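You operate a simulated robot arm through the tools that you are given. There is no shell and no other tool. Be economical: measure what you need, move in short steps, check, and stop when the job is done.

Carry out the task below with a simulated robot arm. There is one attempt and no reset: what you move stays moved.

Task
Push the top chest drawer shut. Put the tall jar on the orange slide on the violet bench. Put the blue slide on the green plate. Press the green read button three times. Take the jar and leave it in the green crate. Put the ice pack from the black bench on the top of the sand bench. Put the orange box on the black bench away on the top of the island bench. Do these in any order. Set down upright: tall jar, jar, orange box.

It is judged by the outcome, as a careful person would: the job done as asked, and still so three seconds after it is handed in. It fails if anything else is knocked over, pushed out of place, dropped, spilled or broken.

Robot
A 7-joint arm with a vacuum gripper on a trunk, on a base that drives. Base frame: it is fixed to the floor where the robot stands at the start and does not move with it; the origin is under the middle of the robot, x ahead of it, y to its left, z up. Units: mm, degrees, N and s.
With the tool pointing down near the work surface it reaches from about 220 to 620 mm from the robot's upright axis, wherever it stands. Its first joint turns from -115.0 to 115.0 degrees. Places, roughly: blue slide [3500, 1500, 750]; green crate (39x22x13 cm) [1400, 3800, 900]; green plate (13x9x3 cm) [3300, 1600, 800]; green read button [900, 1700, 900]; ice pack [-1000, -1250, 1000]; jar (6x7x8 cm) [1300, 3400, 900]; orange box (13x6x8 cm) [-800, -1500, 900]; orange slide [4500, -750, 1000]; tall jar (6x6x11 cm) [4500, -900, 900]; top chest drawer [6000, -200, 1200]; top of the island bench [4000, -3600, 900]; top of the sand bench [3300, 900, 800]. Payload 2.55 kg.
Tool frame: the origin (TCP) lies in the middle of the cups' lips, and z points out of the cups. The gripper has 1 cup of 44 mm across, covering 44 by 44 mm (tool x, y); the bellows give 20 mm. With the vacuum on, a cup seals on a smooth face that it is pressed against (1 to 4 N); it does not hold porous or soft things. The pull reaches 55 N.
Orientation is that of the tool frame in the base frame, as a unit quaternion [w, x, y, z]. With the cups facing straight down, the tool's x points along the base's -x, its y along +y and its z along -z.

Tools
- The arm moves only by the tool arm_command. Its argument "plan" is a list of rows, each an object (a shift or turn left out is 0, a gripper value left out holds the last) with "slide": the shift along the tool's x, y, z in m, a list of three; "angular": the turn, a rotation vector about the tool's x, y, z in degrees, a list of three; "vacuum": the vacuum: 1 switches it on, -1 off. In form: [{"slide": [dx, dy, dz], "angular": [wx, wy, wz], "vacuum": vacuum}, ...]. A call has 1 to 20 rows; each row is the pose to reach, as a shift and turn from the pose commanded when the call began, along the tool's axes at that moment. Rows are played at 5 a second. More than 50 mm and 8.6 degrees between two rows, or a gripper value outside its range, and nothing of the call is played. Where a pose cannot be reached the arm comes as near as it can. A force on the tool above 40 N (or 10 N above the force at the start of the call, whichever is more), or a blocked arm, ends the call early, and 0.2 s more pass. The pull builds up within a second once a cup has sealed. Time passes only in rows, and 0.2 s behind the last, so rows that repeat a pose give it time. The reply holds the time, the measured pose of the TCP, the force on the tool along the base axes and the pull of the vacuum, in the units named above and with some noise, with the torque about the TCP (base axes, N m) and any sound that the robot's microphone picked up.
- Cameras (640 x 400 px; columns grow to the right, rows downward): "scene" is now at [30.9, 162.4, 1627.6]; the picture's right is [-0.17, -0.98, 0.00], its down [-0.49, 0.09, -0.87] and it looks along [0.85, -0.15, -0.50] (base axes); focal length 296 px, centre (320, 200). "wrist" rides on the gripper at [81, 6, -173] in the tool frame; the picture's right is [-0.08, 1.00, 0.00], its down [-0.89, -0.07, -0.45] and it looks along [-0.44, -0.04, 0.90] (tool axes); focal length 256 px, centre (320, 200). There is no depth. A picture from a camera that has moved, and an enlarged one, comes with that camera's place and axes in the base frame and with its lens.
- grab_frame(camera): a new picture of that camera. It takes no simulated time.
- slide_trunk(by): slides the trunk up (or, below 0, down) by that many mm; the arm and the scene camera ride with it, the base frame stays. It gives what a move gives, with no picture.
- base_move(legs): drives the robot by 1 to 6 legs, each [ahead, left, turn to the left] in mm, mm and degrees, along the robot's own axes; the way and the turn of a leg run together, so that a leg with both is an arc; at most 1500 mm and 180 degrees a leg. The arm and the cameras ride along, it lands a little off, and it stops where it bumps. It gives what a move gives.
- head_to(pan, tilt): turns the head with the scene camera to pan (to the left, within 155 degrees either way) and tilt (down, from -29 to 69), counted from straight ahead of the robot. It gives what a move gives.
- inspect(camera, box): a new picture of the part [left, top, right, bottom] of that camera's present view, enlarged. It takes no simulated time.
- sign_off(): hands the job in; it is judged then, once.

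Go step by step. Nothing tells you exact positions but the pictures and the camera data: compare them with the known pose of the tool, close in by small moves and look again before you grip or let go. The budget is 186 turns and 164 pictures, counting those below and the enlarged ones. Unless the task says otherwise, let go and move clear before handing in, and close with one line.

The tools are called by a JSON object that holds its "fn" and its "kwargs". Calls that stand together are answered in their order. arm_command: Moves the arm, as the interface text tells. Its arguments: {"type":"object","properties":{"plan":{"type":"array","items":{"type":"object","properties":{"slide":{"type":"array","items":{"type":"number"}},"angular":{"type":"array","items":{"type":"number"}},"vacuum":{"type":"number"}}}}},"required":["plan"]} The other tools are called the same way: slide_trunk (by) slides the trunk up or down; base_move (legs) drives the base; head_to (pan, tilt) turns the head that bears the scene camera; grab_frame (camera) takes a picture; inspect (camera, box) takes an enlarged picture of a part of a camera's view; sign_off () hands the job in.

At the start:

```text
time_s: 0.0
tool_pos: [441.2, 162.1, 1000.2]
tool_rot: [0.0, 0.001, 1.0, 0.0]
wrist_force: [0.1, -0.4, -0.5]
wrist_torque: [0.02, -0.01, 0.0]
pull: 0.1
trunk travel left (down, up): [-695.0, 295.0]
robot x, y, heading: [-1.0, -0.3, 0.2]
head pan, tilt: [-10.0, 30.0]
```

scene: 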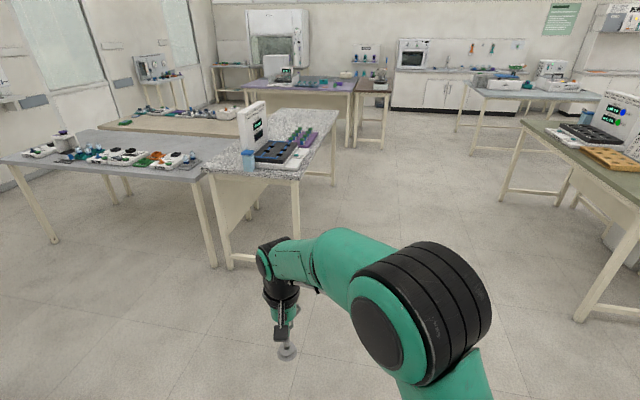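
wrist: 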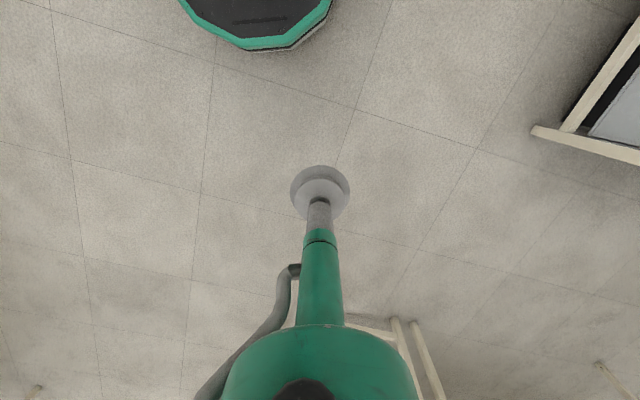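

I see a lab with several benches; I'm near the origin and the nearest targets are the button (900,1700) and the black bench (-900,-1400). First I look around.

{"fn": "head_to", "kwargs": {"pan": 60, "tilt": 25}}

{"fn": "grab_frame", "kwargs": {"camera": "scene"}}

{"fn": "head_to", "kwargs": {"pan": -120, "tilt": 25}}

{"fn": "grab_frame", "kwargs": {"camera": "scene"}}

{"fn": "head_to", "kwargs": {"pan": -50, "tilt": 20}}

{"fn": "grab_frame", "kwargs": {"camera": "scene"}}

```text
time_s: 1.4
tool_pos: [441.2, 162.4, 1000.6]
tool_rot: [0.0, 0.0, 1.0, 0.0]
wrist_force: [-0.6, -0.1, -0.3]
wrist_torque: [0.01, 0.03, -0.01]
pull: 0.1
trunk travel left (down, up): [-695.0, 295.0]
robot x, y, heading: [-0.3, 3.0, -0.2]
head pan, tilt: [60.0, 25.0]
```

```text
161 pictures are left
camera scene: at [-12.0, 258.0, 1635.6], right [0.87, -0.5, 0.0], down [-0.21, -0.37, -0.91], along [0.45, 0.78, -0.42], focal length 296 px, centre (320, 200)
```

scene: 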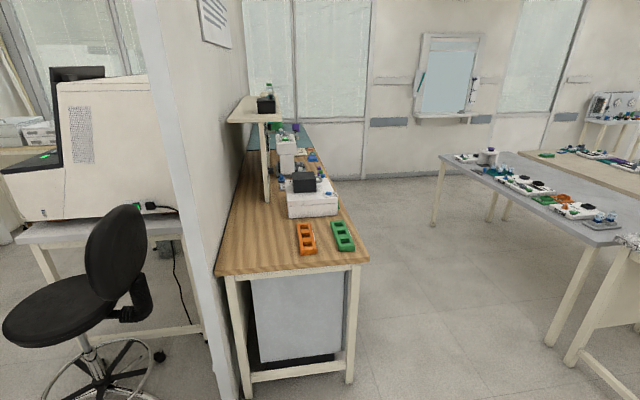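

```text
time_s: 4.1
tool_pos: [440.1, 163.0, 999.1]
tool_rot: [-0.001, -0.001, 1.0, 0.0]
wrist_force: [-1.2, 0.2, -0.4]
wrist_torque: [-0.01, -0.02, 0.01]
pull: 0.0
trunk travel left (down, up): [-695.0, 295.0]
robot x, y, heading: [-2.8, -0.3, -0.0]
head pan, tilt: [-120.0, 25.0]
```

```text
160 pictures are left
camera scene: at [-104.2, 98.4, 1635.6], right [-0.87, 0.5, 0.0], down [0.21, 0.37, -0.91], along [-0.45, -0.79, -0.42], focal length 296 px, centre (320, 200)
```

scene: 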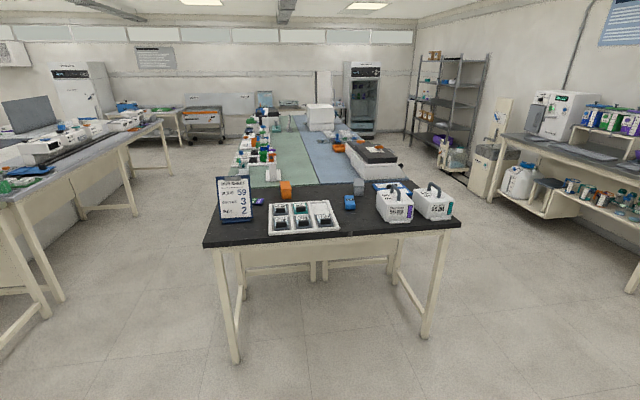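

```text
time_s: 5.5
tool_pos: [439.9, 163.2, 999.9]
tool_rot: [0.001, 0.0, 1.0, 0.0]
wrist_force: [-0.7, -0.9, 1.2]
wrist_torque: [-0.01, 0.01, -0.01]
pull: 0.1
trunk travel left (down, up): [-695.0, 295.0]
robot x, y, heading: [-1.5, -1.1, -0.2]
head pan, tilt: [-50.0, 20.0]
```

```text
159 pictures are left
camera scene: at [1.7, 106.8, 1643.7], right [-0.77, -0.64, 0.0], down [-0.22, 0.26, -0.94], along [0.6, -0.72, -0.34], focal length 296 px, centre (320, 200)
```

scene: 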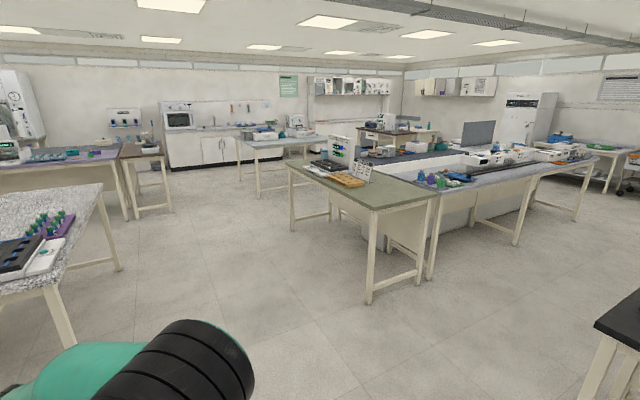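

The black bench holds an orange box and a blue item that should be the ice pack. I enlarge the bench view.

{"fn": "head_to", "kwargs": {"pan": -120, "tilt": 25}}

{"fn": "inspect", "kwargs": {"camera": "scene", "box": [200, 150, 460, 312]}}

```text
time_s: 6.9
tool_pos: [441.7, 162.3, 999.0]
tool_rot: [0.0, 0.0, 1.0, 0.0]
wrist_force: [-0.1, -0.1, 0.1]
wrist_torque: [-0.01, -0.03, 0.0]
pull: 0.1
trunk travel left (down, up): [-695.0, 295.0]
robot x, y, heading: [3.9, 2.9, -0.1]
head pan, tilt: [-120.0, 25.0]
```

```text
2.46 times, centred on (330, 231) of scene
camera zoom: at [-104.1, 98.4, 1635.6], right [-0.87, 0.5, 0.0], down [0.21, 0.37, -0.91], along [-0.45, -0.79, -0.42], focal length 729 px, centre (295, 124)
```

zoom: 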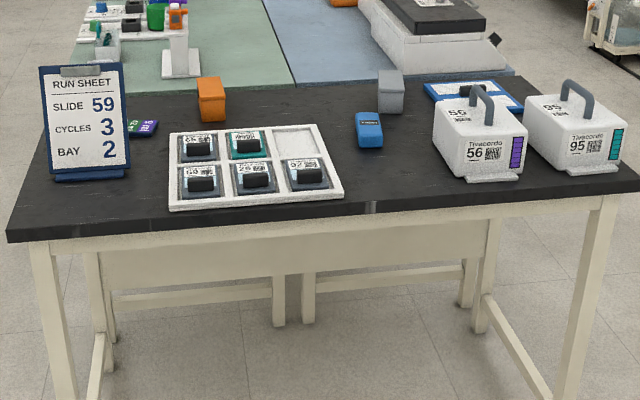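

The blue labelled ice pack is near (-1036,-1180) and the orange box near (-772,-1514). I look down at my own base to see its footprint.

{"fn": "head_to", "kwargs": {"pan": -120, "tilt": 69}}

{"fn": "grab_frame", "kwargs": {"camera": "scene"}}

{"fn": "head_to", "kwargs": {"pan": 0, "tilt": 69}}

{"fn": "grab_frame", "kwargs": {"camera": "scene"}}

```text
time_s: 8.0
tool_pos: [440.9, 163.1, 1000.0]
tool_rot: [0.0, 0.0, 1.0, 0.0]
wrist_force: [1.0, 0.4, -0.3]
wrist_torque: [0.05, -0.01, 0.02]
pull: 0.1
trunk travel left (down, up): [-695.0, 295.0]
robot x, y, heading: [-0.2, -1.0, 0.2]
head pan, tilt: [-120.0, 68.8]
```

```text
157 pictures are left
camera scene: at [-86.1, 129.7, 1576.2], right [-0.87, 0.5, 0.0], down [0.47, 0.81, -0.36], along [-0.18, -0.31, -0.93], focal length 296 px, centre (320, 200)
```

scene: 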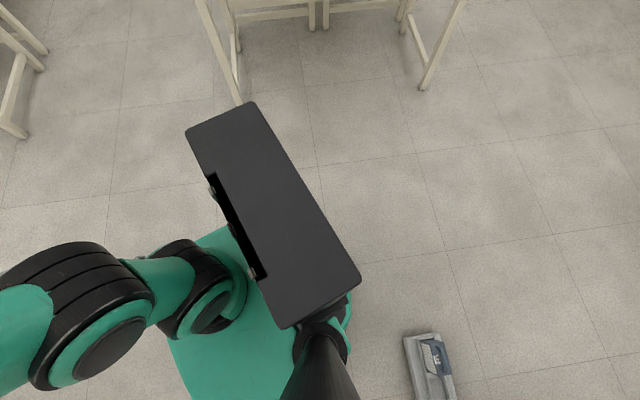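

```text
time_s: 10.0
tool_pos: [440.5, 162.6, 999.7]
tool_rot: [0.0, 0.0, 1.0, 0.0]
wrist_force: [0.9, 0.2, -0.1]
wrist_torque: [-0.03, 0.0, 0.03]
pull: 0.0
trunk travel left (down, up): [-695.0, 295.0]
robot x, y, heading: [2.1, 0.4, -0.1]
head pan, tilt: [0.0, 68.8]
```

```text
156 pictures are left
camera scene: at [-2.2, 178.2, 1576.2], right [0.0, -1.0, 0.0], down [-0.93, 0.0, -0.36], along [0.36, 0.0, -0.93], focal length 296 px, centre (320, 200)
```

scene: 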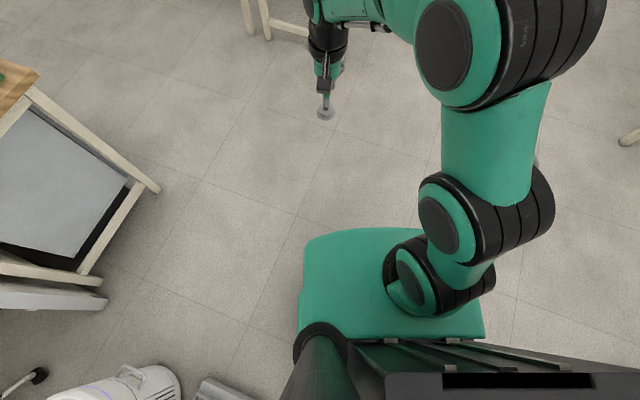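

The base looks compact beneath the arm carriage. I raise the trunk a bit, turn to face the black bench (front normal about heading -112°) and approach, stopping short.

{"fn": "slide_trunk", "kwargs": {"by": 200}}

{"fn": "base_move", "kwargs": {"legs": [[0, 0, -112], [750, -300, 0]]}}

{"fn": "head_to", "kwargs": {"pan": 0, "tilt": 50}}

{"fn": "grab_frame", "kwargs": {"camera": "scene"}}

{"fn": "grab_frame", "kwargs": {"camera": "wrist"}}

```text
time_s: 12.2
tool_pos: [440.8, 162.9, 1199.3]
tool_rot: [0.0, 0.0, 1.0, 0.0]
wrist_force: [-0.1, 0.7, 0.2]
wrist_torque: [0.02, -0.01, 0.02]
pull: 0.1
trunk travel left (down, up): [-895.0, 95.0]
robot x, y, heading: [-1.3, -1.3, -0.0]
head pan, tilt: [0.0, 68.8]
```

```text
time_s: 21.3
tool_pos: [-616.5, -1027.3, 1200.7]
tool_rot: [0.0, 0.841, 0.541, 0.001]
wrist_force: [-0.5, 0.2, 0.0]
wrist_torque: [0.02, 0.0, 0.02]
pull: 0.1
trunk travel left (down, up): [-895.0, 95.0]
robot x, y, heading: [-585.0, -555.9, -114.6]
head pan, tilt: [0.0, 68.8]
```

```text
time_s: 22.1
tool_pos: [-615.9, -1027.1, 1199.4]
tool_rot: [0.001, 0.841, 0.541, 0.001]
wrist_force: [0.5, 0.0, -0.6]
wrist_torque: [-0.03, 0.01, 0.0]
pull: 0.1
trunk travel left (down, up): [-895.0, 95.0]
robot x, y, heading: [-583.6, -557.2, -114.5]
head pan, tilt: [0.0, 50.0]
```

```text
155 pictures are left
camera scene: at [-425.3, -646.0, 1798.0], right [-0.91, 0.41, 0.0], down [0.32, 0.7, -0.64], along [-0.27, -0.58, -0.77], focal length 296 px, centre (320, 200)
```

scene: 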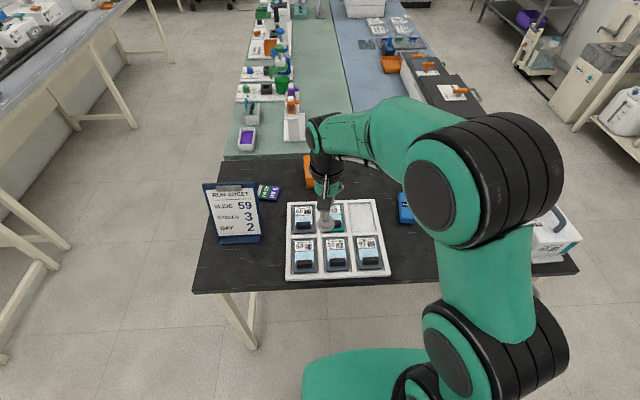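

```text
154 pictures are left
camera wrist: at [-577.6, -956.4, 1372.5], right [0.87, -0.49, 0.0], down [-0.43, -0.78, 0.45], along [-0.22, -0.39, -0.9], focal length 256 px, centre (320, 200)
```

wrist: 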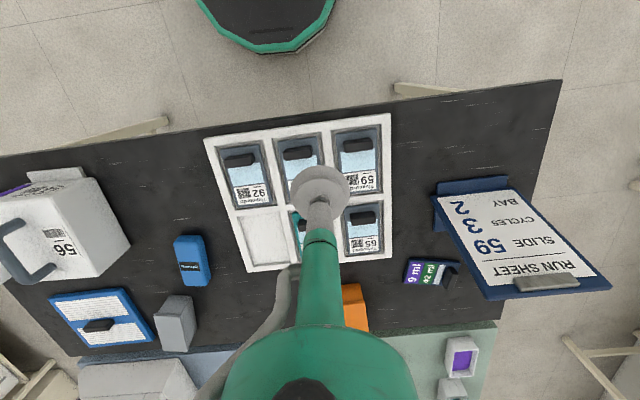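

The ice pack triangulates to about (-1006,-1140, top ≈ 910); the bench top is near 880. I drive closer so the pack comes within reach, with the base going under the bench.

{"fn": "base_move", "kwargs": {"legs": [[0, -180, 0], [220, 0, 0]]}}

{"fn": "grab_frame", "kwargs": {"camera": "wrist"}}

{"fn": "grab_frame", "kwargs": {"camera": "scene"}}

```text
time_s: 24.9
tool_pos: [-876.4, -1156.2, 1200.6]
tool_rot: [0.001, 0.842, 0.539, 0.0]
wrist_force: [-0.9, -0.4, -0.2]
wrist_torque: [-0.03, -0.03, 0.02]
pull: 0.1
trunk travel left (down, up): [-895.0, 95.0]
robot x, y, heading: [-835.3, -685.4, -115.0]
head pan, tilt: [0.0, 50.0]
```

```text
153 pictures are left
camera wrist: at [-838.0, -1085.8, 1372.4], right [0.87, -0.49, 0.0], down [-0.44, -0.78, 0.45], along [-0.22, -0.39, -0.9], focal length 256 px, centre (320, 200)
```

wrist: 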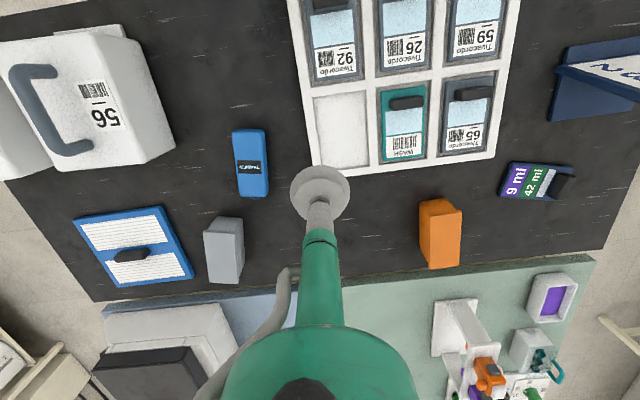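

```text
152 pictures are left
camera scene: at [-684.1, -776.3, 1798.1], right [-0.91, 0.42, 0.0], down [0.32, 0.7, -0.64], along [-0.27, -0.58, -0.77], focal length 296 px, centre (320, 200)
```

scene: 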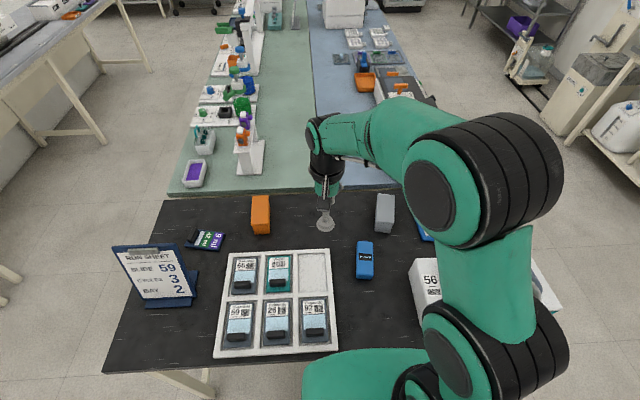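

The ice pack top is at about (-1026,-1156,902), roughly 508 ahead and 26 left of my axis. I move the tool above it and partly descend.

{"fn": "arm_command", "kwargs": {"plan": [{"slide": [-0.02, -0.045, 0]}, {"slide": [-0.04, -0.09, 0]}, {"slide": [-0.064, -0.136, 0]}, {"slide": [-0.064, -0.136, 0.045]}, {"slide": [-0.064, -0.136, 0.09]}, {"slide": [-0.064, -0.136, 0.135]}, {"slide": [-0.064, -0.136, 0.18]}, {"slide": [-0.064, -0.136, 0.22]}, {"slide": [-0.064, -0.136, 0.22]}]}}

{"fn": "grab_frame", "kwargs": {"camera": "wrist"}}

{"fn": "grab_frame", "kwargs": {"camera": "scene"}}

```text
refused: row 3 steps farther than a row can; nothing moved
```

```text
151 pictures are left
camera wrist: at [-838.0, -1085.8, 1372.4], right [0.87, -0.49, 0.0], down [-0.44, -0.78, 0.45], along [-0.22, -0.39, -0.9], focal length 256 px, centre (320, 200)
```

wrist: 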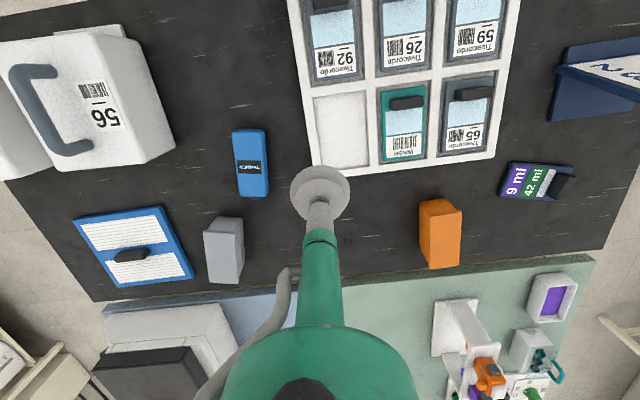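

```text
150 pictures are left
camera scene: at [-684.1, -776.3, 1798.1], right [-0.91, 0.42, 0.0], down [0.32, 0.7, -0.64], along [-0.27, -0.58, -0.77], focal length 296 px, centre (320, 200)
```

scene: 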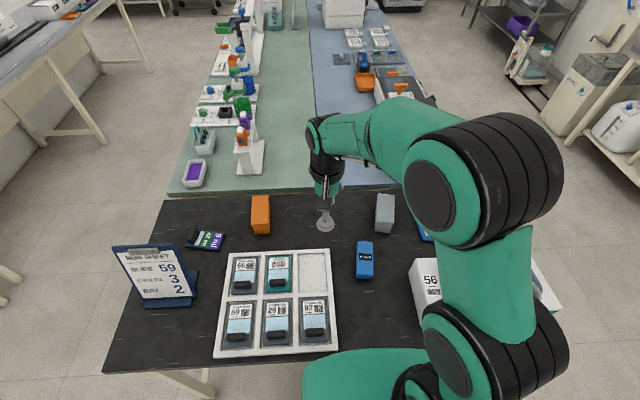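

The first call was refused for a too long row; I resend it with shorter steps.

{"fn": "arm_command", "kwargs": {"plan": [{"slide": [-0.02, -0.04, 0]}, {"slide": [-0.04, -0.08, 0]}, {"slide": [-0.055, -0.11, 0]}, {"slide": [-0.064, -0.136, 0]}, {"slide": [-0.064, -0.136, 0.045]}, {"slide": [-0.064, -0.136, 0.09]}, {"slide": [-0.064, -0.136, 0.135]}, {"slide": [-0.064, -0.136, 0.18]}, {"slide": [-0.064, -0.136, 0.22]}, {"slide": [-0.064, -0.136, 0.22]}]}}

{"fn": "grab_frame", "kwargs": {"camera": "wrist"}}

{"fn": "grab_frame", "kwargs": {"camera": "scene"}}

```text
time_s: 27.1
tool_pos: [-1028.4, -1158.2, 979.9]
tool_rot: [0.001, 0.843, 0.538, -0.001]
wrist_force: [0.8, -0.6, -0.6]
wrist_torque: [-0.01, 0.0, 0.0]
pull: 0.0
out of reach, approached as far as the arm can: row 3, 4
trunk travel left (down, up): [-895.0, 95.0]
robot x, y, heading: [-839.4, -681.6, -114.9]
head pan, tilt: [0.0, 50.0]
```

```text
149 pictures are left
camera wrist: at [-989.5, -1086.7, 1153.3], right [0.87, -0.49, 0.0], down [-0.44, -0.78, 0.45], along [-0.22, -0.39, -0.89], focal length 256 px, centre (320, 200)
```

wrist: 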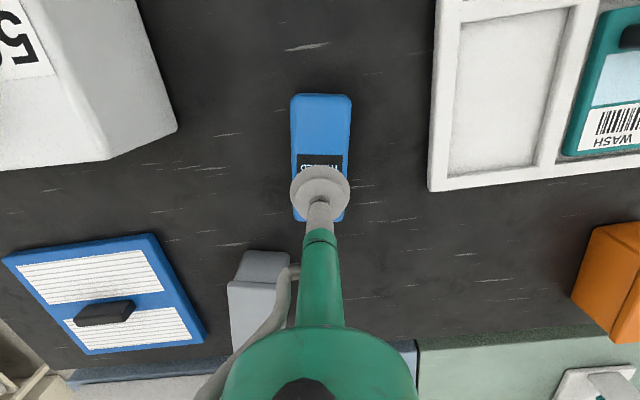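

```text
148 pictures are left
camera scene: at [-683.8, -775.3, 1798.1], right [-0.91, 0.42, 0.0], down [0.32, 0.7, -0.64], along [-0.27, -0.58, -0.77], focal length 296 px, centre (320, 200)
```

scene: 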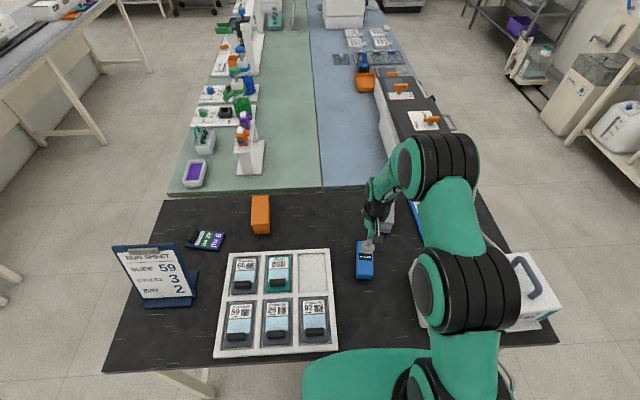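

The cup is centred over the pack. I switch the vacuum on and descend in small steps.

{"fn": "arm_command", "kwargs": {"plan": [{"slide": [0, 0, 0.03], "vacuum": 1}, {"slide": [0, 0, 0.055]}, {"slide": [0, 0, 0.065]}, {"slide": [0, 0, 0.072]}, {"slide": [0, 0, 0.072]}, {"slide": [0, 0, 0.072]}]}}

{"fn": "inspect", "kwargs": {"camera": "scene", "box": [310, 190, 430, 290]}}

```text
time_s: 28.5
tool_pos: [-1027.0, -1157.0, 914.0]
tool_rot: [0.003, 0.842, 0.539, -0.004]
wrist_force: [0.0, 0.2, 34.4]
wrist_torque: [0.26, -0.07, -0.03]
pull: 55.1
trunk travel left (down, up): [-895.0, 95.0]
robot x, y, heading: [-838.4, -690.5, -114.7]
head pan, tilt: [0.0, 50.0]
```

```text
4.00 times, centred on (370, 240) of scene
camera zoom: at [-682.2, -771.4, 1798.4], right [-0.91, 0.42, 0.0], down [0.32, 0.69, -0.65], along [-0.27, -0.59, -0.76], focal length 1184 px, centre (120, 40)
```

zoom: 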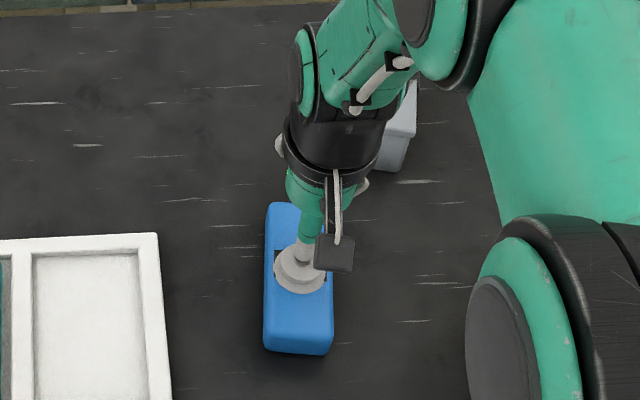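

The pack is sealed (pull 55 N). I lift it, draw it in toward the robot, and check.

{"fn": "arm_command", "kwargs": {"plan": [{"slide": [0, 0, -0.02]}, {"slide": [0, 0, -0.06]}, {"slide": [0, 0, -0.105]}, {"slide": [0, 0, -0.15]}, {"slide": [0.03, 0.0, -0.18]}, {"slide": [0.06, 0.03, -0.2]}, {"slide": [0.09, 0.06, -0.22]}, {"slide": [0.1, 0.09, -0.25]}, {"slide": [0.1, 0.09, -0.28]}, {"slide": [0.1, 0.09, -0.28]}]}}

{"fn": "grab_frame", "kwargs": {"camera": "wrist"}}

```text
time_s: 30.7
tool_pos: [-902.2, -1104.4, 1185.3]
tool_rot: [0.0, 0.843, 0.539, 0.0]
wrist_force: [0.5, -0.3, -2.0]
wrist_torque: [0.02, 0.01, 0.02]
pull: 54.8
trunk travel left (down, up): [-895.0, 95.0]
robot x, y, heading: [-838.8, -683.4, -114.6]
head pan, tilt: [0.0, 50.0]
```

```text
146 pictures are left
camera wrist: at [-863.2, -1033.9, 1357.5], right [0.87, -0.49, 0.0], down [-0.44, -0.78, 0.45], along [-0.22, -0.39, -0.9], focal length 256 px, centre (320, 200)
```

wrist: 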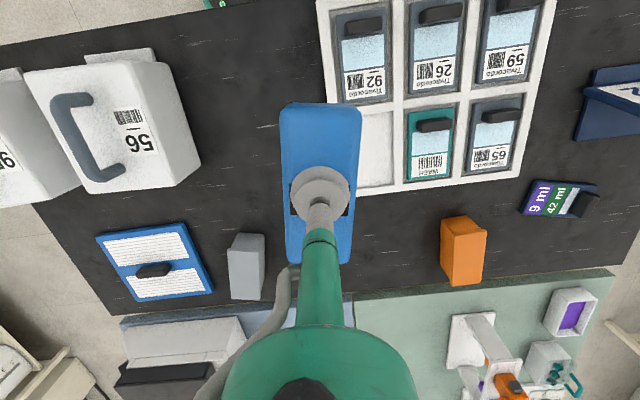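

The pack is held well. I back away from the bench, turn to the aisle direction (-22°), and drive toward the sand bench area.

{"fn": "base_move", "kwargs": {"legs": [[-450, 0, 0], [0, 0, 92], [1400, 300, 0], [1200, 0, 0]]}}

{"fn": "head_to", "kwargs": {"pan": 60, "tilt": 20}}

{"fn": "grab_frame", "kwargs": {"camera": "scene"}}

{"fn": "head_to", "kwargs": {"pan": 10, "tilt": 20}}

{"fn": "grab_frame", "kwargs": {"camera": "scene"}}

```text
time_s: 49.6
tool_pos: [2198.9, -1307.5, 1185.6]
tool_rot: [0.0, 0.239, 0.971, 0.0]
wrist_force: [-0.2, -0.1, -2.8]
wrist_torque: [0.01, 0.04, 0.0]
pull: 55.5
trunk travel left (down, up): [-895.0, 95.0]
robot x, y, heading: [1784.6, -1227.1, -27.6]
head pan, tilt: [0.0, 50.0]
```

```text
time_s: 51.0
tool_pos: [2199.0, -1307.2, 1185.2]
tool_rot: [0.0, 0.238, 0.971, 0.0]
wrist_force: [0.0, 0.2, -2.5]
wrist_torque: [0.01, 0.01, -0.01]
pull: 55.0
trunk travel left (down, up): [-895.0, 95.0]
robot x, y, heading: [1786.9, -1227.2, -27.7]
head pan, tilt: [60.0, 20.0]
```

```text
145 pictures are left
camera scene: at [1894.8, -988.4, 1843.7], right [0.54, -0.84, 0.0], down [-0.29, -0.18, -0.94], along [0.79, 0.5, -0.34], focal length 296 px, centre (320, 200)
```

scene: 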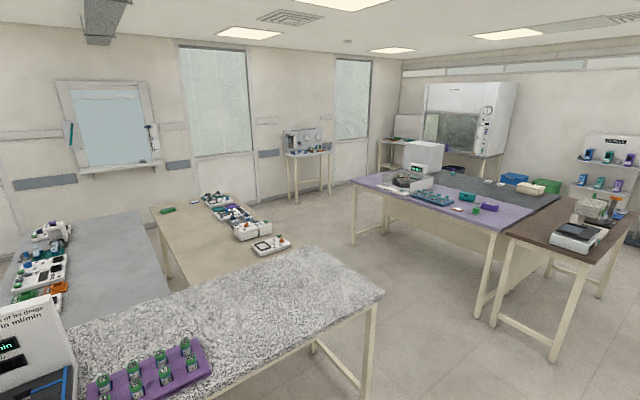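

```text
time_s: 52.1
tool_pos: [2198.8, -1307.2, 1183.1]
tool_rot: [0.0, 0.238, 0.971, 0.001]
wrist_force: [0.5, 0.3, -1.7]
wrist_torque: [0.04, 0.03, 0.02]
pull: 55.3
trunk travel left (down, up): [-895.0, 95.0]
robot x, y, heading: [1790.0, -1227.8, -27.7]
head pan, tilt: [10.0, 20.0]
```

```text
144 pictures are left
camera scene: at [1904.9, -1066.3, 1843.7], right [-0.3, -0.95, 0.0], down [-0.33, 0.1, -0.94], along [0.9, -0.28, -0.34], focal length 296 px, centre (320, 200)
```

scene: 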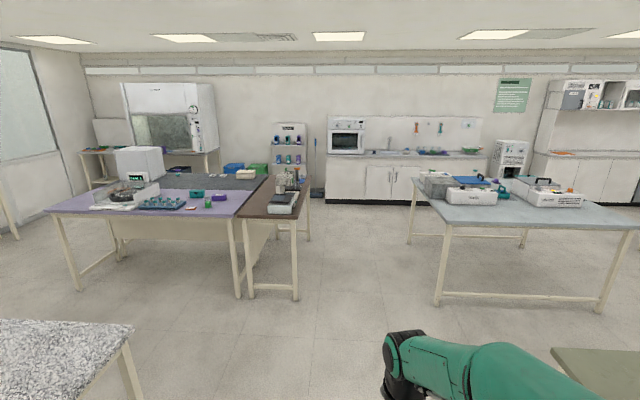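

The sand bench spans the strip beyond the speckled bench, with its open side facing the aisle before the violet bench. I drive round the speckled bench end into that aisle and look at the sand bench.

{"fn": "base_move", "kwargs": {"legs": [[0, 0, 5.6], [1450, 0, 0], [0, 0, 90], [1500, 0, 0], [500, 0, 0]]}}

{"fn": "head_to", "kwargs": {"pan": 50, "tilt": 35}}

{"fn": "grab_frame", "kwargs": {"camera": "scene"}}

{"fn": "head_to", "kwargs": {"pan": 0, "tilt": 30}}

{"fn": "grab_frame", "kwargs": {"camera": "scene"}}

```text
time_s: 73.2
tool_pos: [3899.2, 540.5, 1184.4]
tool_rot: [-0.001, -0.556, 0.831, 0.0]
wrist_force: [0.5, 0.0, -2.7]
wrist_torque: [-0.01, 0.05, -0.02]
pull: 54.7
trunk travel left (down, up): [-895.0, 95.0]
robot x, y, heading: [3852.6, 122.0, 67.1]
head pan, tilt: [10.0, 20.0]
```

```text
time_s: 74.3
tool_pos: [3899.6, 540.8, 1184.6]
tool_rot: [0.0, -0.556, 0.831, -0.001]
wrist_force: [-0.2, -0.7, -2.6]
wrist_torque: [-0.03, 0.02, 0.01]
pull: 55.1
trunk travel left (down, up): [-895.0, 95.0]
robot x, y, heading: [3852.7, 120.1, 67.6]
head pan, tilt: [50.0, 35.0]
```

```text
143 pictures are left
camera scene: at [3629.1, 213.2, 1819.9], right [0.89, 0.46, 0.0], down [0.27, -0.51, -0.82], along [-0.38, 0.73, -0.57], focal length 296 px, centre (320, 200)
```

scene: 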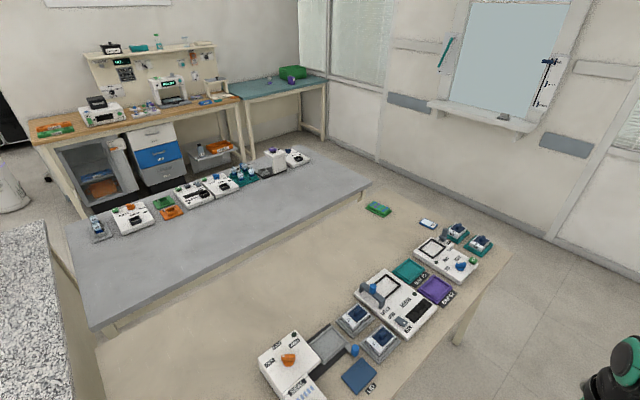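

```text
time_s: 75.5
tool_pos: [3899.3, 540.3, 1184.3]
tool_rot: [0.0, -0.557, 0.831, -0.001]
wrist_force: [-0.2, 0.7, -1.9]
wrist_torque: [0.0, 0.01, -0.02]
pull: 55.1
trunk travel left (down, up): [-895.0, 95.0]
robot x, y, heading: [3854.1, 119.8, 67.2]
head pan, tilt: [0.0, 30.0]
```

```text
142 pictures are left
camera scene: at [3704.1, 218.6, 1827.6], right [0.93, -0.38, 0.0], down [-0.19, -0.46, -0.87], along [0.33, 0.8, -0.5], focal length 296 px, centre (320, 200)
```

scene: 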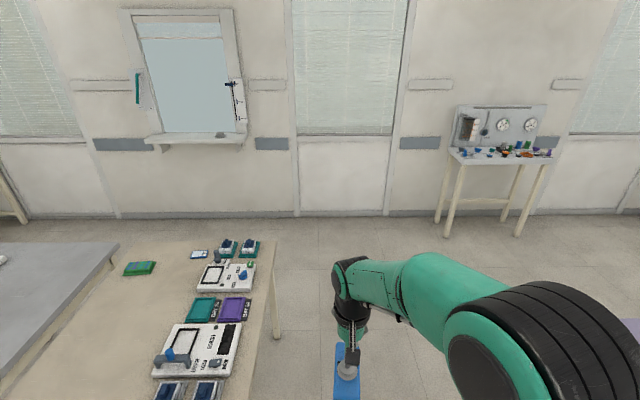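

I can see the green plate and a small blue-white item at the far end of the sand bench. I enlarge that part.

{"fn": "head_to", "kwargs": {"pan": 50, "tilt": 35}}

{"fn": "inspect", "kwargs": {"camera": "scene", "box": [330, 180, 530, 305]}}

{"fn": "inspect", "kwargs": {"camera": "scene", "box": [20, 30, 340, 230]}}

```text
time_s: 76.7
tool_pos: [3899.9, 540.2, 1183.8]
tool_rot: [0.0, -0.556, 0.831, -0.001]
wrist_force: [0.5, 0.1, -2.5]
wrist_torque: [0.01, 0.05, 0.03]
pull: 55.4
trunk travel left (down, up): [-895.0, 95.0]
robot x, y, heading: [3852.7, 122.4, 67.5]
head pan, tilt: [50.0, 35.0]
```

```text
3.20 times, centred on (430, 242) of scene
camera zoom: at [3629.0, 213.0, 1819.9], right [0.89, 0.46, 0.0], down [0.27, -0.51, -0.82], along [-0.38, 0.73, -0.57], focal length 947 px, centre (-32, 64)
```

zoom: 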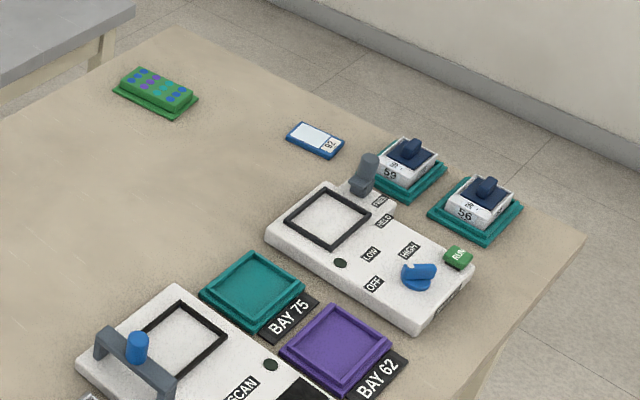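

```text
2.00 times, centred on (180, 130) of scene
camera zoom: at [3629.0, 213.0, 1819.9], right [0.89, 0.46, 0.0], down [0.27, -0.51, -0.82], along [-0.38, 0.73, -0.57], focal length 592 px, centre (600, 340)
```

zoom: 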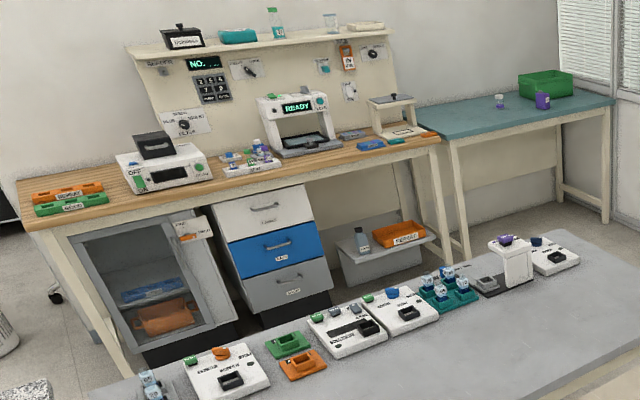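

The blue slide sits near (3575,1630) and the green plate near (3292,1594), both at the far end of the sand bench. I drive around to that end, which also has clear room for the ice pack.

{"fn": "base_move", "kwargs": {"legs": [[1500, 0, 0.6], [250, 0, 0], [0, 0, 180], [0, -900, 0]]}}

{"fn": "head_to", "kwargs": {"pan": 0, "tilt": 45}}

{"fn": "grab_frame", "kwargs": {"camera": "scene"}}

{"fn": "grab_frame", "kwargs": {"camera": "wrist"}}

```text
time_s: 97.2
tool_pos: [3614.1, 1597.3, 1184.8]
tool_rot: [0.0, 0.807, 0.59, -0.001]
wrist_force: [0.7, 0.0, -2.3]
wrist_torque: [0.01, 0.0, 0.0]
pull: 54.9
trunk travel left (down, up): [-895.0, 95.0]
robot x, y, heading: [3621.4, 2022.3, -107.6]
head pan, tilt: [50.0, 35.0]
```

```text
time_s: 98.4
tool_pos: [3614.2, 1596.8, 1184.3]
tool_rot: [0.0, 0.807, 0.591, 0.001]
wrist_force: [-0.5, -0.3, -2.3]
wrist_torque: [0.04, -0.03, 0.01]
pull: 54.3
trunk travel left (down, up): [-895.0, 95.0]
robot x, y, heading: [3623.2, 2020.4, -107.6]
head pan, tilt: [0.0, 45.0]
```

```text
139 pictures are left
camera scene: at [3786.8, 1945.8, 1805.0], right [-0.95, 0.3, 0.0], down [0.21, 0.67, -0.71], along [-0.21, -0.67, -0.71], focal length 296 px, centre (320, 200)
```

scene: 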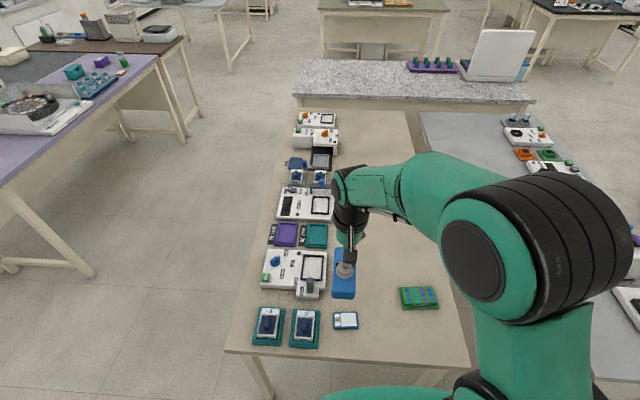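

```text
138 pictures are left
camera wrist: at [3642.1, 1672.2, 1357.3], right [0.93, -0.38, 0.0], down [-0.34, -0.83, 0.45], along [-0.17, -0.41, -0.9], focal length 256 px, centre (320, 200)
```

wrist: 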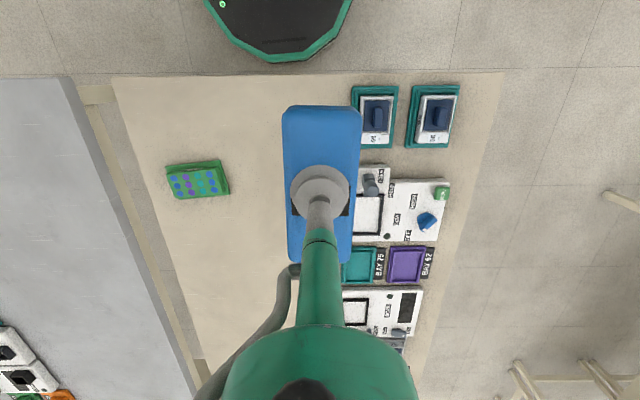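

The bench top is about 800 mm; clear space for the pack lies between plate and device, about 560 ahead and 15 right of my axis. I lower the trunk and move there.

{"fn": "slide_trunk", "kwargs": {"by": -200}}

{"fn": "arm_command", "kwargs": {"plan": [{"slide": [-0.03, -0.03, 0]}, {"slide": [-0.06, -0.06, 0]}, {"slide": [-0.09, -0.09, 0]}, {"slide": [-0.12, -0.12, 0]}, {"slide": [-0.154, -0.135, 0]}, {"slide": [-0.154, -0.135, 0.04]}, {"slide": [-0.154, -0.135, 0.06]}, {"slide": [-0.154, -0.135, 0.06]}]}}

{"fn": "grab_frame", "kwargs": {"camera": "scene"}}

{"fn": "grab_frame", "kwargs": {"camera": "wrist"}}

```text
time_s: 100.6
tool_pos: [3611.9, 1596.4, 984.6]
tool_rot: [0.0, 0.807, 0.591, 0.0]
wrist_force: [-0.4, -1.1, -2.7]
wrist_torque: [-0.02, -0.01, 0.01]
pull: 55.1
trunk travel left (down, up): [-695.0, 295.0]
robot x, y, heading: [3623.8, 2021.2, -107.4]
head pan, tilt: [0.0, 45.0]
```

```text
time_s: 102.4
tool_pos: [3436.4, 1491.2, 925.2]
tool_rot: [0.0, 0.807, 0.59, 0.001]
wrist_force: [0.8, -0.3, -3.1]
wrist_torque: [0.05, 0.0, 0.03]
pull: 54.7
out of reach, approached as far as the arm can: row 4, 5
trunk travel left (down, up): [-695.0, 295.0]
robot x, y, heading: [3622.1, 2018.6, -107.4]
head pan, tilt: [0.0, 45.0]
```

```text
137 pictures are left
camera scene: at [3786.4, 1945.5, 1605.0], right [-0.95, 0.3, 0.0], down [0.21, 0.67, -0.71], along [-0.21, -0.67, -0.71], focal length 296 px, centre (320, 200)
```

scene: 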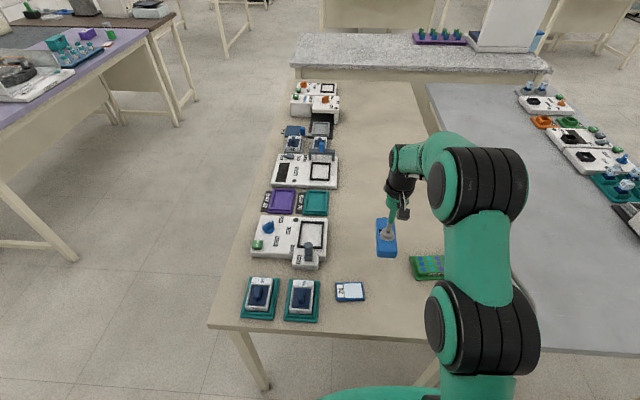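

```text
136 pictures are left
camera wrist: at [3465.7, 1566.9, 1097.8], right [0.93, -0.38, 0.0], down [-0.34, -0.83, 0.45], along [-0.17, -0.41, -0.9], focal length 256 px, centre (320, 200)
```

wrist: 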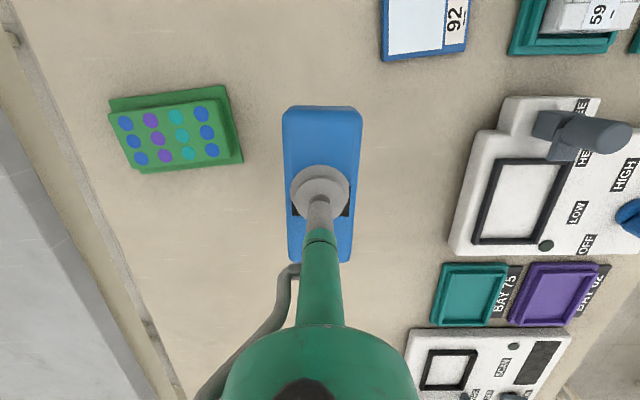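

The spot below the pack is clear. I descend gradually, watching the force.

{"fn": "arm_command", "kwargs": {"plan": [{"slide": [0, 0, 0.03]}, {"slide": [0, 0, 0.055]}, {"slide": [0, 0, 0.065]}, {"slide": [0, 0, 0.075]}, {"slide": [0, 0, 0.075]}]}}

```text
time_s: 103.6
tool_pos: [3438.6, 1491.5, 850.3]
tool_rot: [-0.001, 0.807, 0.591, -0.001]
wrist_force: [-0.1, -0.3, -2.3]
wrist_torque: [-0.03, 0.01, -0.01]
pull: 55.0
trunk travel left (down, up): [-695.0, 295.0]
robot x, y, heading: [3621.9, 2016.8, -107.7]
head pan, tilt: [0.0, 45.0]
```

{"fn": "arm_command", "kwargs": {"plan": [{"slide": [0, 0, 0.008]}, {"slide": [0, 0, 0.014]}, {"slide": [0, 0, 0.018]}, {"slide": [0, 0, 0.018]}]}}

{"fn": "inspect", "kwargs": {"camera": "scene", "box": [320, 190, 480, 290]}}

```text
time_s: 104.6
tool_pos: [3438.2, 1490.7, 836.3]
tool_rot: [0.002, 0.807, 0.591, -0.003]
wrist_force: [-0.1, 2.5, 19.7]
wrist_torque: [0.07, -0.02, -0.1]
pull: 54.9
trunk travel left (down, up): [-695.0, 295.0]
robot x, y, heading: [3623.8, 2015.0, -107.7]
head pan, tilt: [0.0, 45.0]
```

```text
4.00 times, centred on (400, 240) of scene
camera zoom: at [3787.6, 1949.1, 1605.4], right [-0.95, 0.3, 0.0], down [0.21, 0.67, -0.71], along [-0.21, -0.68, -0.71], focal length 1184 px, centre (0, 40)
```

zoom: 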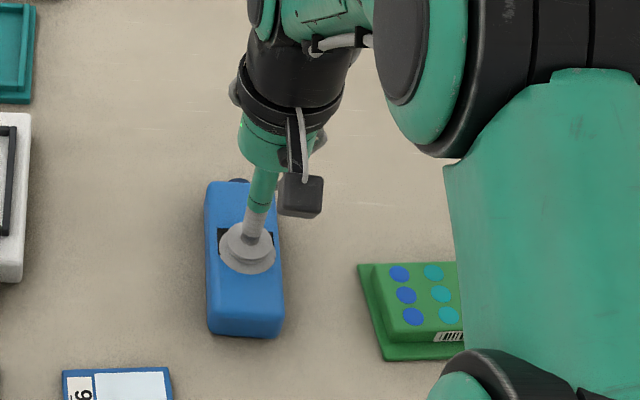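

The pack is down. I release, rise, and move above the blue slide.

{"fn": "arm_command", "kwargs": {"plan": [{"slide": [0, 0, -0.002], "vacuum": -1}, {"slide": [0, 0, -0.002]}, {"slide": [0, 0, -0.002]}, {"slide": [0, 0, -0.003]}, {"slide": [0, 0, -0.02]}, {"slide": [0, 0, -0.06]}, {"slide": [0.02, 0.02, -0.1]}, {"slide": [0.05, 0.05, -0.1]}, {"slide": [0.08, 0.08, -0.1]}, {"slide": [0.11, 0.1, -0.1]}, {"slide": [0.122, 0.109, -0.1]}, {"slide": [0.122, 0.109, -0.1]}]}}

{"fn": "grab_frame", "kwargs": {"camera": "wrist"}}

{"fn": "grab_frame", "kwargs": {"camera": "scene"}}

```text
time_s: 107.2
tool_pos: [3580.0, 1575.6, 932.8]
tool_rot: [0.0, 0.807, 0.591, 0.0]
wrist_force: [0.0, -0.2, -0.3]
wrist_torque: [-0.01, -0.03, -0.01]
pull: 0.1
trunk travel left (down, up): [-695.0, 295.0]
robot x, y, heading: [3619.8, 2015.6, -107.4]
head pan, tilt: [0.0, 45.0]
```

```text
134 pictures are left
camera wrist: at [3608.5, 1651.1, 1104.6], right [0.93, -0.38, 0.0], down [-0.34, -0.83, 0.45], along [-0.17, -0.41, -0.9], focal length 256 px, centre (320, 200)
```

wrist: 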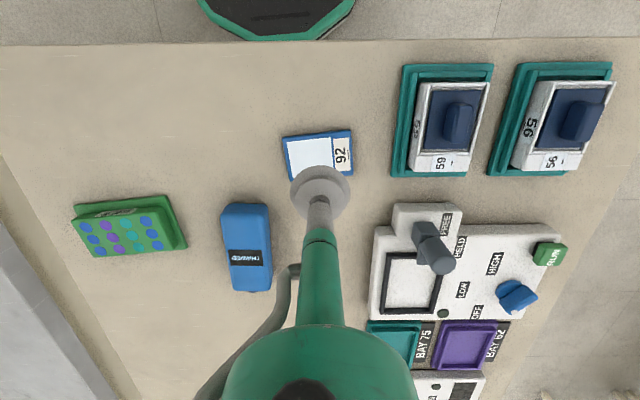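

```text
133 pictures are left
camera scene: at [3786.5, 1945.7, 1605.0], right [-0.95, 0.3, 0.0], down [0.21, 0.67, -0.71], along [-0.21, -0.67, -0.71], focal length 296 px, centre (320, 200)
```

scene: 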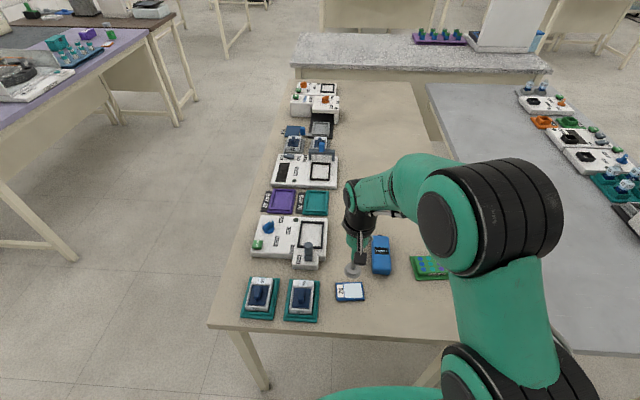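

The blue slide (no. 92) is 12 mm further ahead of the cup. I correct and descend with vacuum on, gently.

{"fn": "arm_command", "kwargs": {"plan": [{"slide": [-0.012, -0.002, 0.04], "vacuum": 1}, {"slide": [-0.012, -0.002, 0.08]}, {"slide": [-0.012, -0.002, 0.105]}, {"slide": [-0.012, -0.002, 0.115]}, {"slide": [-0.012, -0.002, 0.12]}, {"slide": [-0.012, -0.002, 0.12]}]}}

{"fn": "grab_frame", "kwargs": {"camera": "wrist"}}

```text
time_s: 108.6
tool_pos: [3569.2, 1563.8, 812.6]
tool_rot: [0.001, 0.807, 0.591, -0.001]
wrist_force: [-0.3, -0.1, -0.2]
wrist_torque: [0.01, 0.02, 0.0]
pull: 54.7
trunk travel left (down, up): [-695.0, 295.0]
robot x, y, heading: [3619.0, 2018.5, -107.5]
head pan, tilt: [0.0, 45.0]
```

```text
132 pictures are left
camera wrist: at [3599.5, 1638.7, 984.5], right [0.93, -0.38, 0.0], down [-0.34, -0.83, 0.45], along [-0.17, -0.41, -0.9], focal length 256 px, centre (320, 200)
```

wrist: 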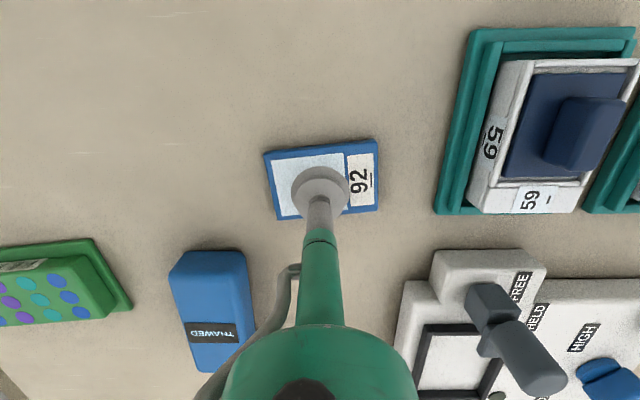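

The slide is sealed. I lift it and carry it over the green plate (centre ≈ (3298,1572), top ≈ 829).

{"fn": "arm_command", "kwargs": {"plan": [{"slide": [0, 0, -0.03]}, {"slide": [0, 0, -0.07]}, {"slide": [0, -0.03, -0.1]}, {"slide": [-0.02, -0.07, -0.1]}, {"slide": [-0.04, -0.11, -0.1]}, {"slide": [-0.06, -0.15, -0.1]}, {"slide": [-0.08, -0.19, -0.1]}, {"slide": [-0.084, -0.23, -0.1]}, {"slide": [-0.084, -0.261, -0.1]}, {"slide": [-0.084, -0.261, -0.1]}]}}

{"fn": "grab_frame", "kwargs": {"camera": "wrist"}}

{"fn": "grab_frame", "kwargs": {"camera": "scene"}}

```text
time_s: 110.8
tool_pos: [3298.3, 1562.8, 912.0]
tool_rot: [0.0, 0.806, 0.591, -0.001]
wrist_force: [0.2, 0.4, -0.5]
wrist_torque: [0.03, -0.02, -0.01]
pull: 54.5
trunk travel left (down, up): [-695.0, 295.0]
robot x, y, heading: [3619.5, 2018.6, -107.7]
head pan, tilt: [0.0, 45.0]
```

```text
131 pictures are left
camera wrist: at [3326.6, 1638.2, 1085.3], right [0.93, -0.38, 0.0], down [-0.34, -0.83, 0.45], along [-0.17, -0.41, -0.9], focal length 256 px, centre (320, 200)
```

wrist: 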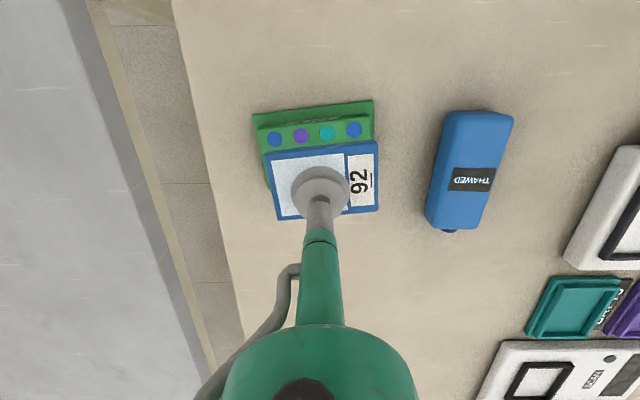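

```text
130 pictures are left
camera scene: at [3787.3, 1946.0, 1605.0], right [-0.95, 0.3, 0.0], down [0.21, 0.67, -0.71], along [-0.21, -0.67, -0.71], focal length 296 px, centre (320, 200)
```

scene: 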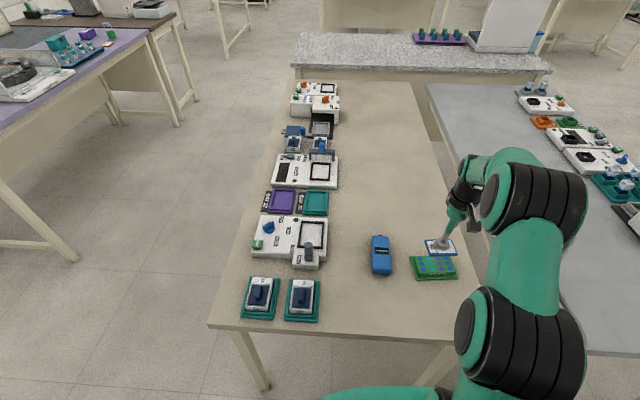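

Alignment looks right. I lower slowly onto the plate.

{"fn": "arm_command", "kwargs": {"plan": [{"slide": [0, 0.002, 0.03]}, {"slide": [0, 0.002, 0.055]}, {"slide": [0, 0.002, 0.066]}, {"slide": [0, 0.002, 0.07]}, {"slide": [0, 0.002, 0.07]}]}}

{"fn": "inspect", "kwargs": {"camera": "scene", "box": [380, 210, 500, 290]}}

{"fn": "grab_frame", "kwargs": {"camera": "wrist"}}

```text
time_s: 112.0
tool_pos: [3301.8, 1562.4, 842.4]
tool_rot: [0.0, 0.807, 0.591, 0.0]
wrist_force: [-0.2, -0.5, -0.7]
wrist_torque: [0.0, 0.0, 0.06]
pull: 55.1
trunk travel left (down, up): [-695.0, 295.0]
robot x, y, heading: [3623.7, 2014.9, -107.6]
head pan, tilt: [0.0, 45.0]
```

```text
5.00 times, centred on (440, 250) of scene
camera zoom: at [3786.8, 1946.0, 1605.0], right [-0.95, 0.3, 0.0], down [0.21, 0.67, -0.71], along [-0.21, -0.67, -0.71], focal length 1480 px, centre (-280, -50)
```

zoom: 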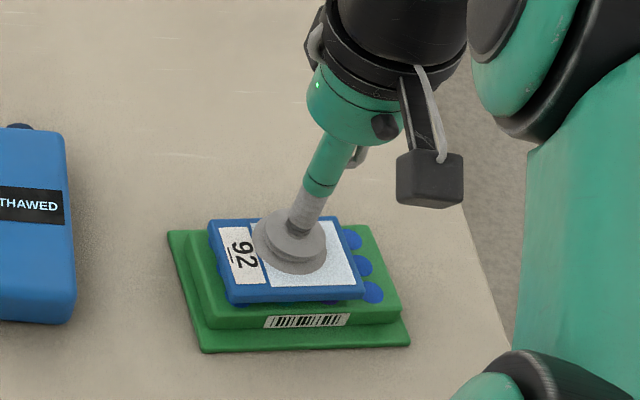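

```text
128 pictures are left
camera wrist: at [3329.9, 1638.0, 1014.8], right [0.93, -0.38, 0.0], down [-0.34, -0.83, 0.45], along [-0.17, -0.41, -0.9], focal length 256 px, centre (320, 200)
```

wrist: 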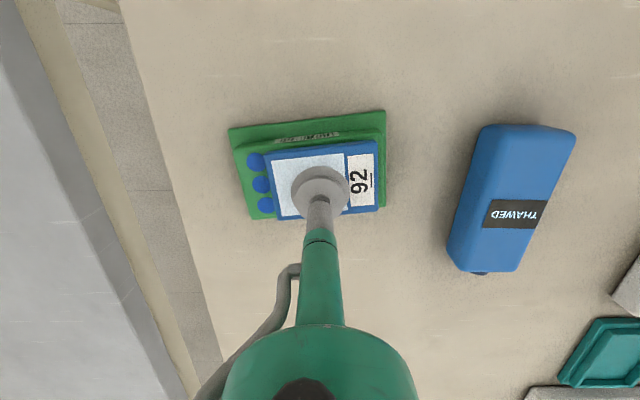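

The slide is about 8 mm off-centre laterally; I shift it and lower until contact.

{"fn": "arm_command", "kwargs": {"plan": [{"slide": [0, -0.009, 0]}, {"slide": [0, -0.009, 0.004]}, {"slide": [0, -0.009, 0.008]}, {"slide": [0, -0.009, 0.008]}]}}

{"fn": "inspect", "kwargs": {"camera": "scene", "box": [380, 210, 500, 290]}}

```text
time_s: 113.0
tool_pos: [3290.9, 1564.6, 833.4]
tool_rot: [0.0, 0.806, 0.591, -0.001]
wrist_force: [0.4, 0.3, 2.5]
wrist_torque: [0.09, -0.02, 0.02]
pull: 55.3
trunk travel left (down, up): [-695.0, 295.0]
robot x, y, heading: [3622.5, 2018.7, -107.5]
head pan, tilt: [0.0, 45.0]
```

```text
5.00 times, centred on (440, 250) of scene
camera zoom: at [3787.0, 1946.3, 1605.1], right [-0.95, 0.3, 0.0], down [0.21, 0.67, -0.71], along [-0.21, -0.67, -0.71], focal length 1480 px, centre (-280, -50)
```

zoom: 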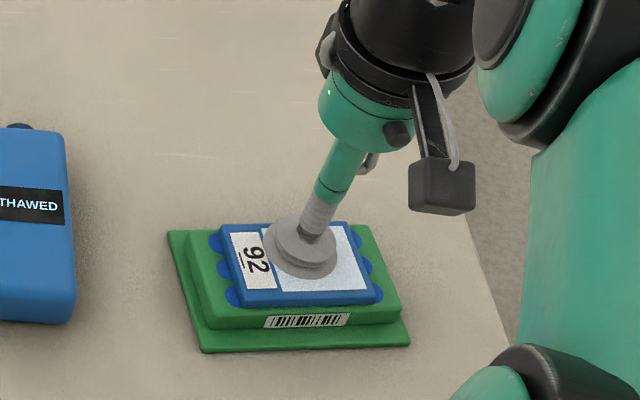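

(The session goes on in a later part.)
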